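You operate a simulated robot arm through the tools that you are given. There is no shell and no other tool. Be economical: measure what you need, move in short steps, check, and stop when the job is done.

You run a simulated robot arm. Do the job below in one go: nothing can be reset, and whatever is moved stays where it is left.

TASK
Take the green bracket and leave it in the lime tray.

It is judged by the outcome, as a careful person would: the job done as asked, and still so three seconds after it is handed in. It fails if anything else is knocked over, pushed out of place, dropped, spilled or broken.

THE ROBOT
A 7-joint arm with a two-finger parallel gripper, fixed in place. Base frame: the origin is at the foot of the arm, x ahead of it, y to its left, z up; the work surface is at about z = 800. Units: mm, rad, N and s.
With the tool pointing down near the work surface it reaches from about 300 to 700 mm from the base axis. Its first joint turns from -1.152 to 1.152 rad. Payload 1.57 kg.
The TCP is the grasp point between the finger pads, 30 mm short of the fingertips. In the tool frame z runs along the fingers and y along their closing line. The gripper opens to 110 mm. The fingers are 24 mm wide and 12 mm thick; the gripper's body (48 by 112 mm) begins 78 mm behind the TCP.
Orientation is that of the tool frame in the base frame, as [roll, pitch, yaw] about the fixed x, y, z axes, in that order (R = Rz(yaw) Ry(pitch) Rx(roll)). With the fingers straight down and closing along the base's y, the tool's x points along the base's -x, its y along +y and its z along -z.

THE INTERFACE
- The arm moves only by the tool arm_command. Its argument "plan" is a list of rows, each an object of numbers (a shift or turn left out is 0, a gripper value left out holds the last): "rx", "ry", "rz": the turn, a rotation vector about the tool's x, y, z in units of 90 degrees (1.0 is 90 degrees); "dx", "dy", "dz": the shift along the tool's x, y, z in units of 200 mm (1.0 is 200 mm); "gripper": the opening in per cent of the stroke, from 0 (shut) to 100 (fully open). In form: [{"rx": .., "ry": .., "rz": .., "dx": .., "dy": .., "dz": .., "gripper": ..}, ...]. A call has 1 to 10 rows; each row is the pose to reach, as a shift and turn from the pose commanded when the call began, along the tool's axes at that moment. A call with a number of a shift or a turn outside -1 to 1 is refused whole. A row lasts 0.2 s, in which the tool goes at most 50 mm and 0.15 rad; a call with a longer step from one row to the next is refused whole, and so is a gripper value outside its range. A pose out of reach is approached as far as the arm can. The call stops where the force on the tool passes 40 N (or 10 N more than at its start, if that is more) or the arm is blocked; 0.2 s more then pass. Each finger travels about 108 mm/s and halts on what it meets, pressing with about 30 N; the grip force reading is that of the motor and also rises with nothing between the fingers. The clock runs only during rows and for 0.2 s after the last one: add rows that repeat a pose to give the fingers time. It gives the time, the measured TCP pose, the force on the tool (base axes), the opening and the grip force at its end, in the units of the frame above (readings bear some noise), and new pictures: "views" is both (left out), scene, wrist or none.
- Cameras (640 x 400 px; columns grow to the right, rows downward): "scene" is fixed at [161.5, -392.6, 1396.4]; the picture's right is [0.79, -0.61, 0.00], its down [-0.40, -0.52, -0.75] and it looks along [0.46, 0.60, -0.66] (base axes); focal length 347 px, centre (320, 200). "wrist" rides on the gripper at [-36, 0, -80] in the tool frame; the picture's right is [0.00, -1.00, 0.00], its down [0.97, 0.00, -0.24] and it looks along [0.24, 0.00, 0.97] (tool axes); focal length 218 px, centre (320, 200).
- pixel_to_xyz(camera, pixels): for up to 12 pixels [column, row] of the newest picture of that camera ("zoom" is the newest enlarged one), the place [x, y, z] in the base frame of the surface seen there, good to about 2 mm. No time passes.
- zoom(camera, box): a new picture of the part [left, top, right, bottom] of that camera's present view, enlarged. No time passes.
- close_job(): hands the job in; it is judged then, once.

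Work in short steps. Measure before you move; look again where a grasp or a placing could have gone wrong, and mend it. You have 60 turns and 120 pictures in all, those below and enlarged ones among them. Open the gripper and draw the arm clear of the work before you hand the job in, unless the task says otherwise; then end with one line.

The tools are called after ">>>" as a command line: name --argument value ..., lists and objects as JSON in quotes. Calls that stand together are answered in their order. arm_command: Moves the arm, as the interface text tells. Its arguments: {"type":"object","properties":{"plan":{"type":"array"},"views":{"type":"string","enum":["both","scene","wrist","none"]}},"required":["plan"]} The other tools are called the same way: pixel_to_xyz (camera, pixels) gives the place of the surface under pixels of a picture; zoom (camera, box) takes an enlarged picture of a part of a camera's view; close_job () hands the job in.

At the start:

```text
time_s: 0.0
ee_pos: [388.4, -71.3, 1125.9]
orientation: [-3.141, 0.002, -3.141]
force: [0.5, 0.9, -0.2]
finger_gap: 109.9
gripper_force: 0.1
```

scene: 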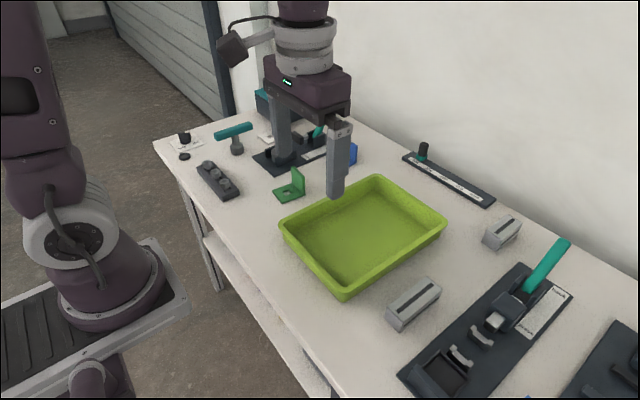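
wrist: 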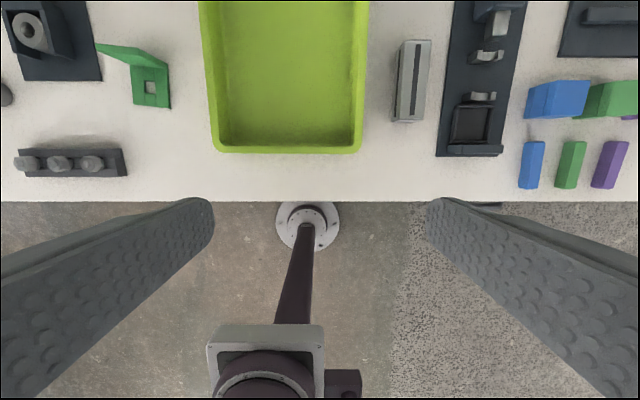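

The green bracket is at about scene (291,187), and the lime tray is at (362,235). I'll zoom in on the bracket for a closer look.

>>> zoom --camera "scene" --box '[240, 150, 340, 212]'

>>> zoom --camera "wrist" --box '[80, 20, 240, 120]'

>>> pixel_to_xyz --camera "scene" --pixels '[[335, 240], [375, 178], [443, 219], [345, 297], [282, 225], [320, 215]]'

```text
6.40 times, centred on (290, 181) of scene
```

zoom: 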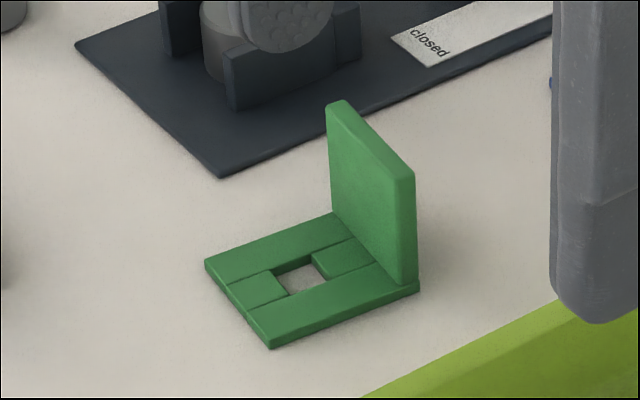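

```text
4.00 times, centred on (160, 70) of wrist
```

zoom: 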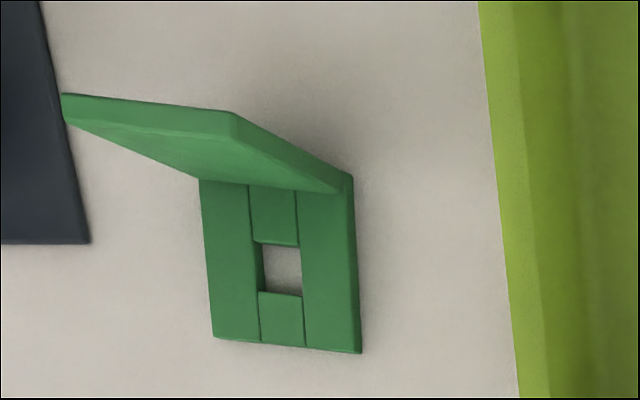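

```text
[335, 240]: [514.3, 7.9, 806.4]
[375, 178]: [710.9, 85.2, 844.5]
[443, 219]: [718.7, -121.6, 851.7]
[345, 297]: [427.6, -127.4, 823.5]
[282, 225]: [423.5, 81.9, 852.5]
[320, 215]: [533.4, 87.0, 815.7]
```

The bracket has a base plate and an upright plate on its far-x side. I'll measure its corners in the wrist zoom and in the scene.

>>> pixel_to_xyz --camera "zoom" --pixels '[[218, 332], [356, 348], [206, 190], [350, 190], [68, 98], [232, 116], [72, 115], [230, 130], [280, 270], [340, 182]]'

>>> pixel_to_xyz --camera "scene" --pixels '[[292.5, 167], [303.5, 177], [273, 191.5], [283, 203], [304, 194], [298, 178], [305, 195.5]]'

```text
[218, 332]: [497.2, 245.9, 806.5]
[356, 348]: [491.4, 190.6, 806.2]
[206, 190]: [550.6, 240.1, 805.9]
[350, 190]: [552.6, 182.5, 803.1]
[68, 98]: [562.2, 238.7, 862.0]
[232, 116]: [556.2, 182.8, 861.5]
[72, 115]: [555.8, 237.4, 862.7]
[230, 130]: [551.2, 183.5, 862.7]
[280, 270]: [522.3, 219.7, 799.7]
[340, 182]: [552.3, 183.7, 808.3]
```

```text
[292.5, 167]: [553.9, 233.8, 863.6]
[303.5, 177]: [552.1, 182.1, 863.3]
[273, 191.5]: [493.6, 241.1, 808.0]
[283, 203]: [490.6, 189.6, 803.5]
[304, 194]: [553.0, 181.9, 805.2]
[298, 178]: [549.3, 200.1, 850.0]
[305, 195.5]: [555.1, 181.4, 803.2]
```

The upright plate is centred near (556.5, 210.6), with its top at z≈863 and a skew of about 6°. I'll turn the tool -0.932 so it closes across the plate, and move part of the way while staying high.

>>> arm_command --plan '[{"rz": -0.0932, "dx": -0.05, "dy": 0.08, "gripper": 100}, {"rz": -0.1864, "dx": -0.1, "dy": 0.16}, {"rz": -0.2796, "dx": -0.15, "dy": 0.24}, {"rz": -0.3728, "dx": -0.2, "dy": 0.32}, {"rz": -0.466, "dx": -0.25, "dy": 0.4}, {"rz": -0.5592, "dx": -0.3, "dy": 0.48}, {"rz": -0.6524, "dx": -0.35, "dy": 0.56}, {"rz": -0.7456, "dx": -0.4, "dy": 0.64}, {"rz": -0.8388, "dx": -0.45, "dy": 0.72}, {"rz": -0.932, "dx": -0.5, "dy": 0.8}]' --views "both"

```text
time_s: 2.2
ee_pos: [488.6, 90.2, 1125.8]
orientation: [3.141, 0.0, -1.675]
force: [-0.9, 0.1, -0.2]
finger_gap: 110.3
gripper_force: 0.1
```

scene: 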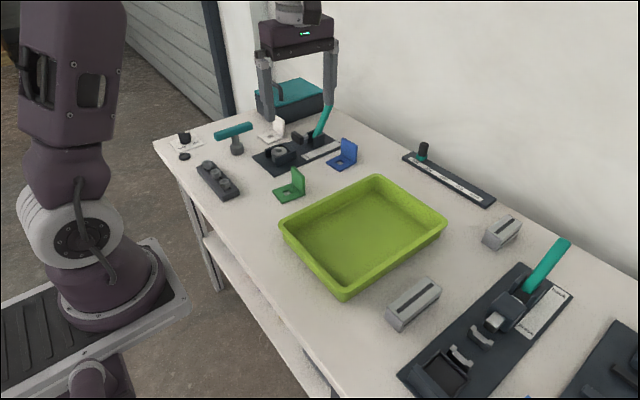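
wrist: 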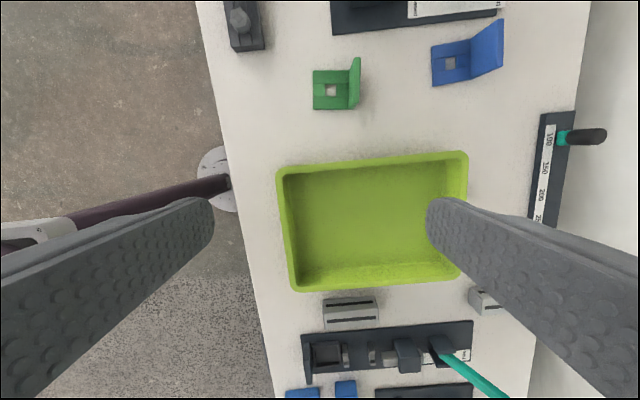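

The blue bracket and the lever fixture sit nearby. I'll check how far away they are before descending.

>>> pixel_to_xyz --camera "scene" --pixels '[[329, 108], [328, 163], [341, 170], [343, 140], [283, 149], [277, 174], [236, 128]]'

>>> arm_command --plan '[{"dx": -0.1585, "dy": -0.069, "gripper": 60}, {"dx": -0.317, "dy": -0.1375}, {"dx": -0.4755, "dy": -0.206}, {"dx": -0.634, "dy": -0.275}, {"dx": -0.634, "dy": -0.275}]'

```text
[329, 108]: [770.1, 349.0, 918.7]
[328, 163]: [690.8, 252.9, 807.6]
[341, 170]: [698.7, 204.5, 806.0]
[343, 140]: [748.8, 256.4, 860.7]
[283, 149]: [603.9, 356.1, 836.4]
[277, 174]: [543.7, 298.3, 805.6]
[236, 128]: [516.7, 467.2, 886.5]
```

```text
time_s: 3.4
ee_pos: [555.8, 209.4, 1125.6]
orientation: [3.141, 0.0, -1.678]
force: [-0.5, -0.2, -0.5]
finger_gap: 66.2
gripper_force: 0.1
```

scene: 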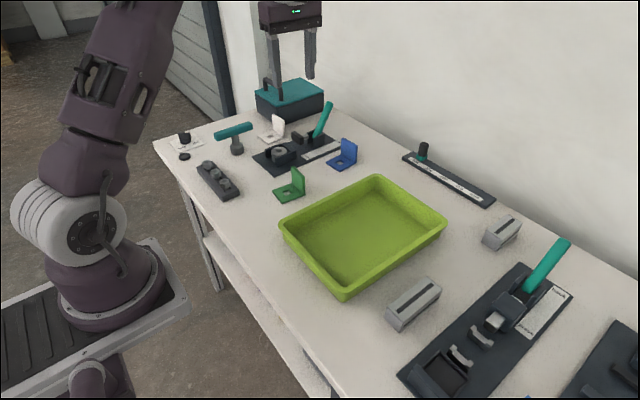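
wrist: 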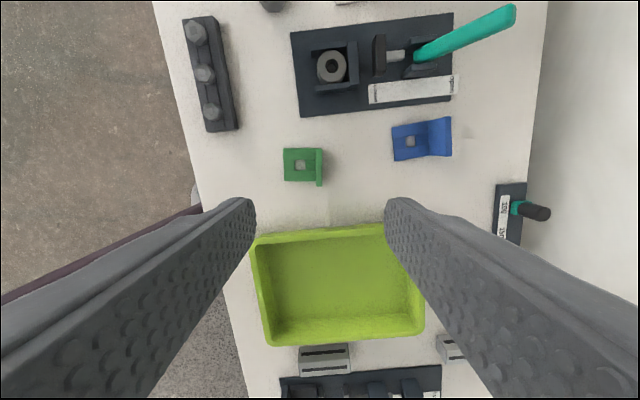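

The upright is centred between the fingers at column 320, and the neighbours are well clear. Next I'll descend to z≈905 and check again.

>>> arm_command --plan '[{"dz": 0.22}, {"dz": 0.44}, {"dz": 0.66}, {"dz": 0.88}, {"dz": 1.0}, {"dz": 1.0}]'

```text
time_s: 4.8
ee_pos: [554.7, 212.9, 927.3]
orientation: [3.141, 0.0, -1.677]
force: [-0.6, -0.5, -0.2]
finger_gap: 66.2
gripper_force: 0.0
```

scene: 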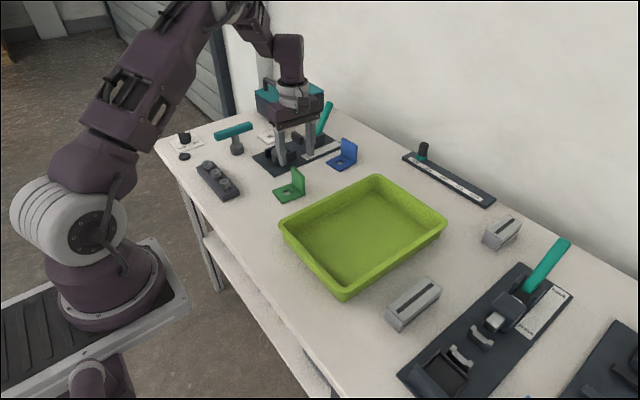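
wrist: 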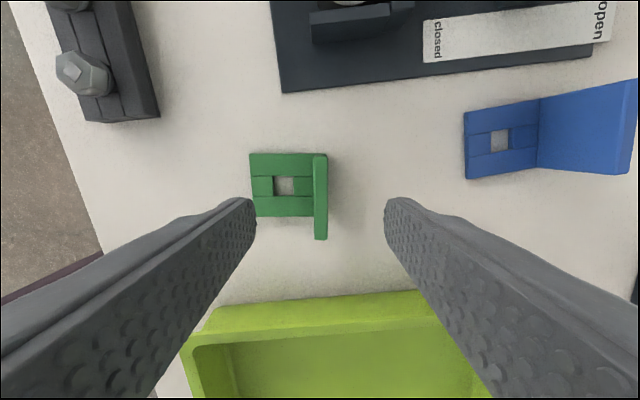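

The alignment holds. I'll descend 79 mm to z≈848, so the tips reach about 818, above the base plate, and then close.

>>> arm_command --plan '[{"dz": 0.15, "dy": -0.008}, {"dz": 0.3, "dy": -0.008}, {"dz": 0.395, "dy": -0.008}, {"dz": 0.395, "dy": -0.008}]'

```text
time_s: 5.8
ee_pos: [559.8, 210.5, 849.7]
orientation: [-3.141, 0.0, -1.677]
force: [-0.3, 0.2, -0.2]
finger_gap: 65.9
gripper_force: 0.0
```

scene: 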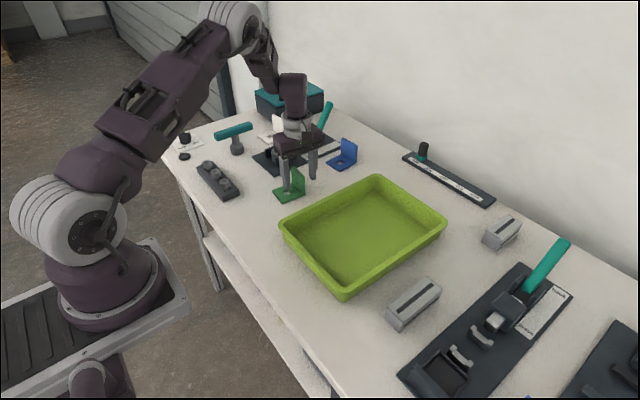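
wrist: 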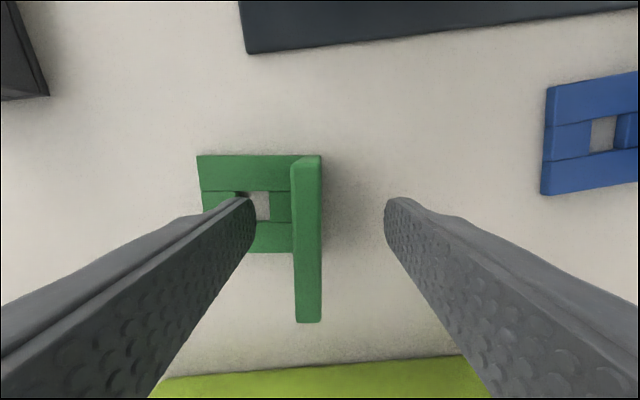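

The tool sits about 3 mm too far out (plate at column ~308), so I'll nudge it back 3 mm and close.

>>> arm_command --plan '[{"dy": 0.016}, {"dy": 0.016, "gripper": 0}, {"dy": 0.016, "gripper": 0}, {"dy": 0.016, "gripper": 0}, {"dy": 0.016, "gripper": 0}]'

```text
time_s: 7.0
ee_pos: [554.5, 209.7, 848.4]
orientation: [3.14, 0.001, -1.677]
force: [0.3, 0.5, -0.9]
finger_gap: 9.7
gripper_force: 27.8
```

scene: 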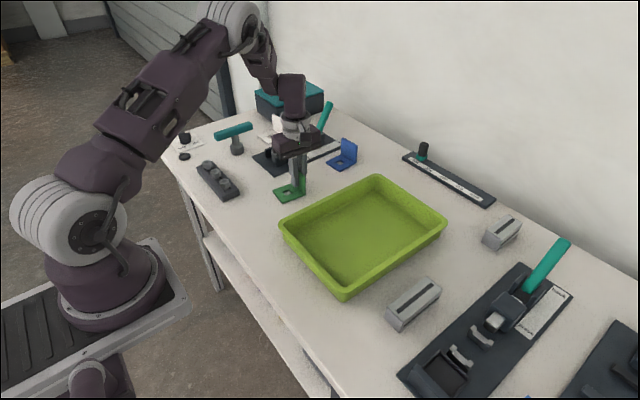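
wrist: 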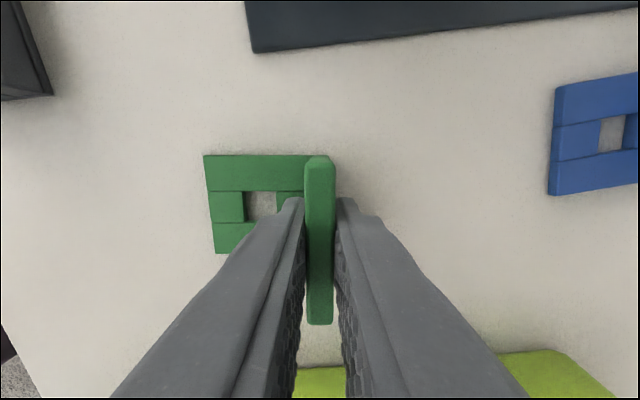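

The plate is gripped with a 9.7 mm gap at 28 N. I'll lift straight up 150 mm.

>>> arm_command --plan '[{"dz": -0.1}, {"dz": -0.25}, {"dz": -0.45}, {"dz": -0.65}, {"dz": -0.75}, {"dz": -0.75}]'

```text
time_s: 8.4
ee_pos: [554.7, 211.3, 998.7]
orientation: [-3.141, 0.0, -1.677]
force: [0.4, -0.3, -0.5]
finger_gap: 9.9
gripper_force: 27.9
```

scene: 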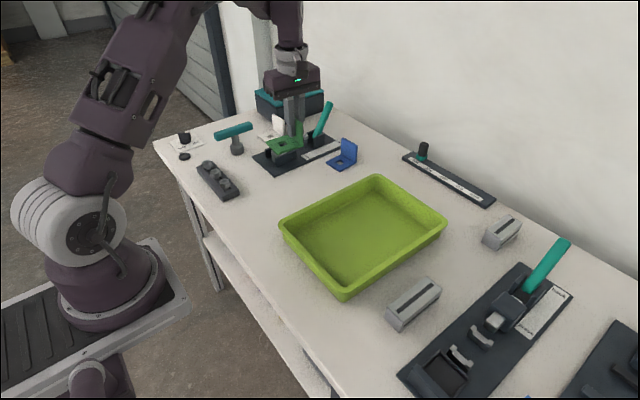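
wrist: 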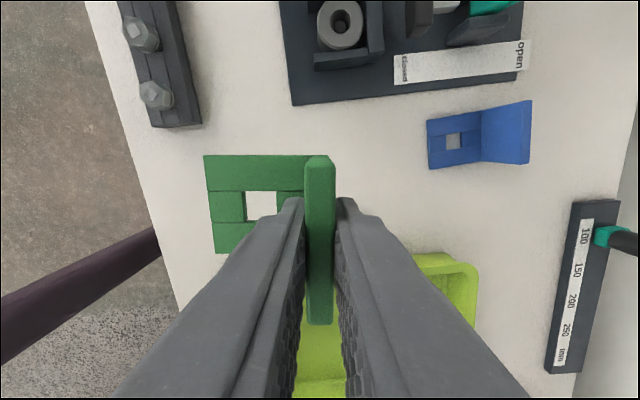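

The bracket is held. I'll carry it to about (595, 8) over the tray at the same height.

>>> arm_command --plan '[{"dx": 0.1, "dy": -0.03}, {"dx": 0.28, "dy": -0.087}, {"dx": 0.48, "dy": -0.149}, {"dx": 0.68, "dy": -0.211}, {"dx": 0.88, "dy": -0.273}, {"dx": 0.988, "dy": -0.307}, {"dx": 0.988, "dy": -0.307}]'

>>> pixel_to_xyz --camera "scene" --pixels '[[360, 230], [340, 230], [380, 220], [370, 250]]'

```text
time_s: 10.0
ee_pos: [597.9, 6.8, 995.9]
orientation: [-3.14, 0.0, -1.677]
force: [-0.2, 0.1, -1.6]
finger_gap: 9.8
gripper_force: 28.4
```

scene: 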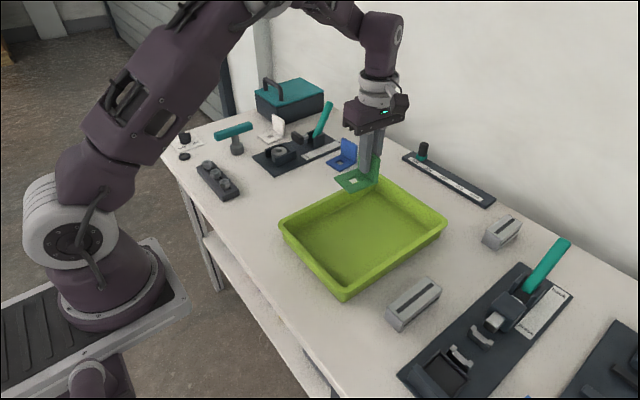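
wrist: 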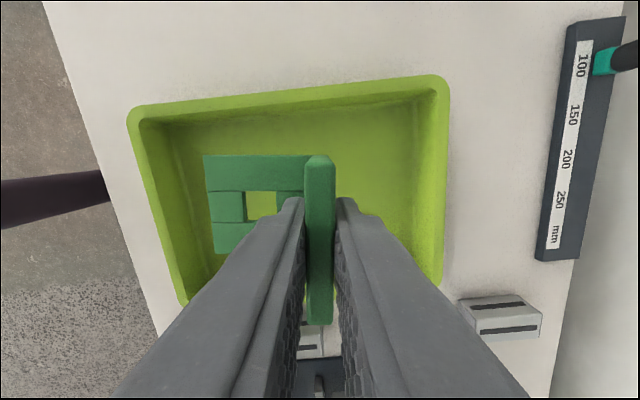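

```text
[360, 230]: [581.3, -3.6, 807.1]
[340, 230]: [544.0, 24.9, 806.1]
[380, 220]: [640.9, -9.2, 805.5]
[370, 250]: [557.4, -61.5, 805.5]
```

The bracket is over the middle of the tray, whose floor is at z≈806, so contact should come at TCP z≈854. I'll lower to about 863 and then go in slowly.

>>> arm_command --plan '[{"dz": 0.15}, {"dz": 0.35}, {"dz": 0.52}, {"dz": 0.63}, {"dz": 0.665}, {"dz": 0.665}]'

```text
time_s: 11.4
ee_pos: [593.0, 8.0, 861.3]
orientation: [3.141, 0.003, -1.677]
force: [0.0, 0.3, -0.6]
finger_gap: 9.6
gripper_force: 28.1
```

scene: 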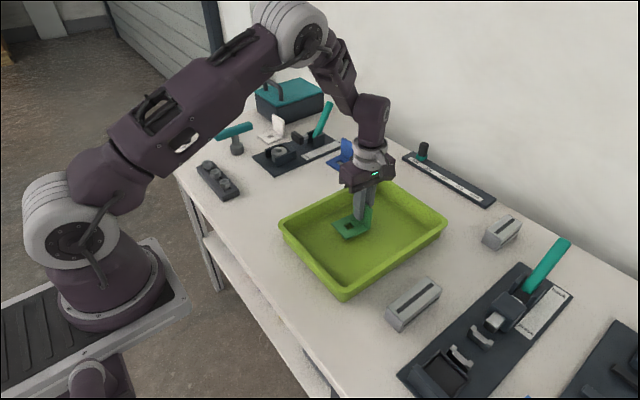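
wrist: 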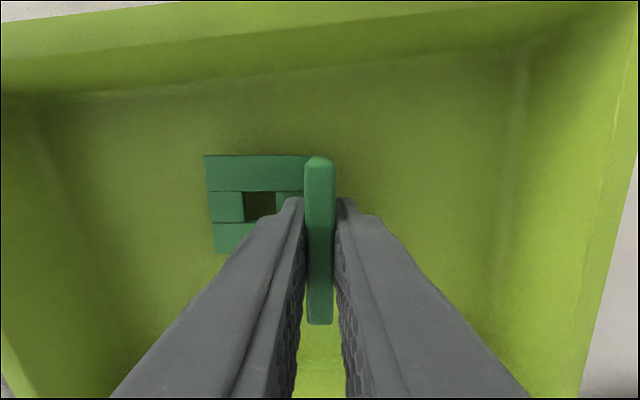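

The bracket is about 7 mm above the floor. I'll lower it 6 mm slowly.

>>> arm_command --plan '[{"dz": 0.01}, {"dz": 0.02}, {"dz": 0.03}, {"dz": 0.03}]' --views "none"

```text
time_s: 12.4
ee_pos: [593.1, 6.6, 857.3]
orientation: [3.141, 0.0, -1.677]
force: [-0.4, 1.0, -0.9]
finger_gap: 9.7
gripper_force: 27.8
```

There's no contact force yet at z 857, so I'll lower a few millimetres more.

>>> arm_command --plan '[{"dz": 0.006}, {"dz": 0.012}, {"dz": 0.018}, {"dz": 0.018}]' --views "none"

```text
time_s: 13.4
ee_pos: [595.0, 6.7, 853.8]
orientation: [-3.141, -0.001, -1.678]
force: [0.1, -0.4, -1.8]
finger_gap: 9.5
gripper_force: 28.2
```

The reading is about at the expected height, but the force isn't clear yet. I'll try one more small step.

>>> arm_command --plan '[{"dz": 0.005}, {"dz": 0.01}, {"dz": 0.01}]' --views "scene"

>>> zoom --camera "scene" --box '[300, 180, 420, 255]'

```text
time_s: 14.2
ee_pos: [595.5, 6.0, 852.4]
orientation: [-3.142, 0.0, -1.677]
force: [-1.1, -0.8, 1.6]
finger_gap: 9.7
gripper_force: 28.1
```

scene: 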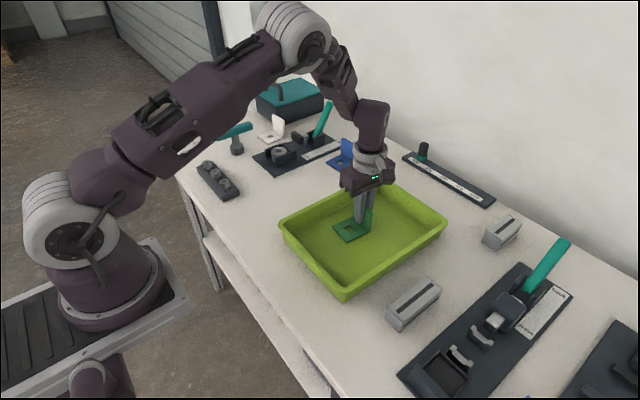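

```text
5.33 times, centred on (360, 218) of scene
```

zoom: 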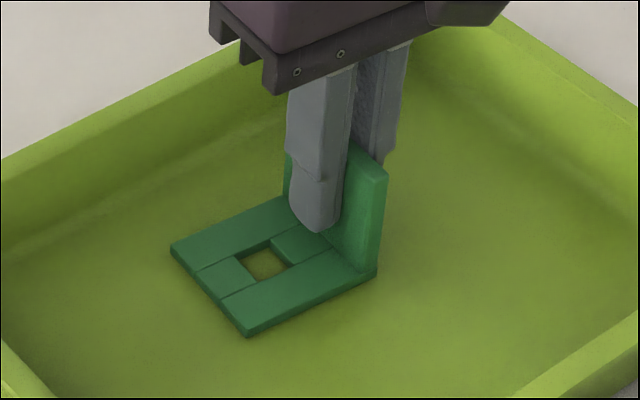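

The base plate is on, or within about a millimetre of, the tray floor. I'll open to 50%, then rise straight up.

>>> arm_command --plan '[{"gripper": 15}, {"gripper": 30}, {"gripper": 50}, {"gripper": 50}, {"dz": -0.15}, {"dz": -0.35}, {"dz": -0.55}, {"dz": -0.75}, {"dz": -0.95}, {"dz": -1.0}]'

>>> zoom --camera "scene" --box '[260, 160, 460, 285]'

```text
time_s: 16.4
ee_pos: [596.2, 6.0, 1051.2]
orientation: [3.14, 0.001, -1.677]
force: [0.2, -0.8, -0.3]
finger_gap: 54.8
gripper_force: 0.0
```

scene: 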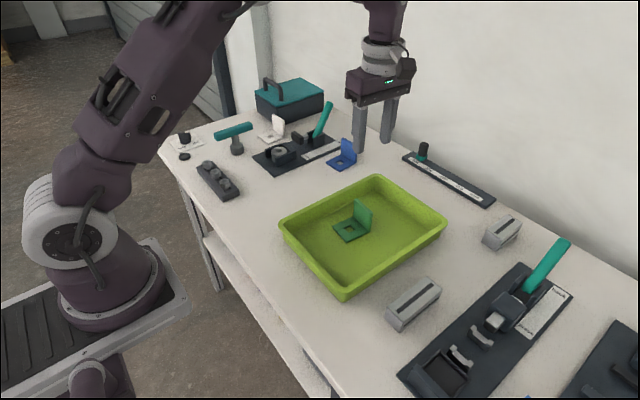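
wrist: 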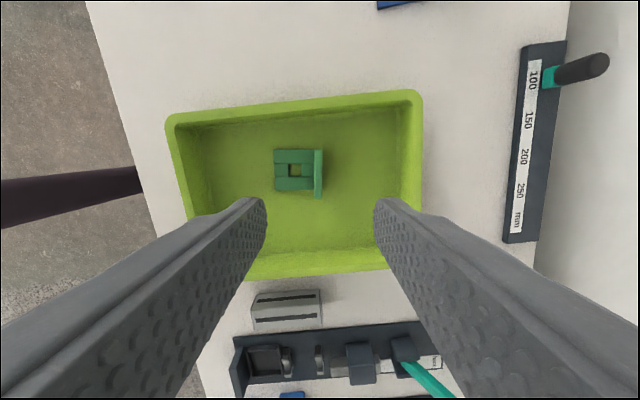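

```text
3.20 times, centred on (360, 222) of scene
```

zoom: 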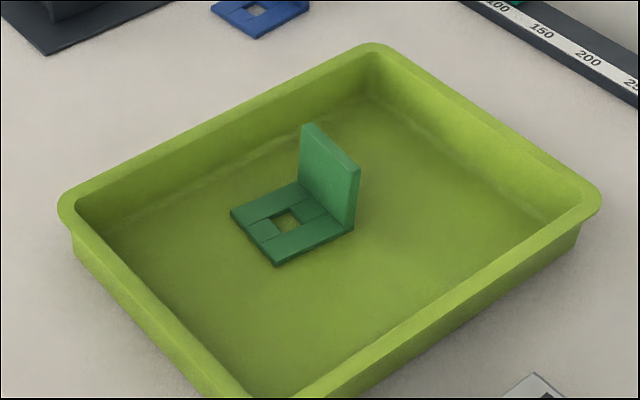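

The bracket stands upright in the tray, nothing else has moved, and the arm is clear with the gripper open. I'm handing the job in.

>>> close_job

```text
The job is handed in.
```

The green bracket is standing upright in the lime tray; the gripper is open, the arm is clear, and nothing else looks moved.
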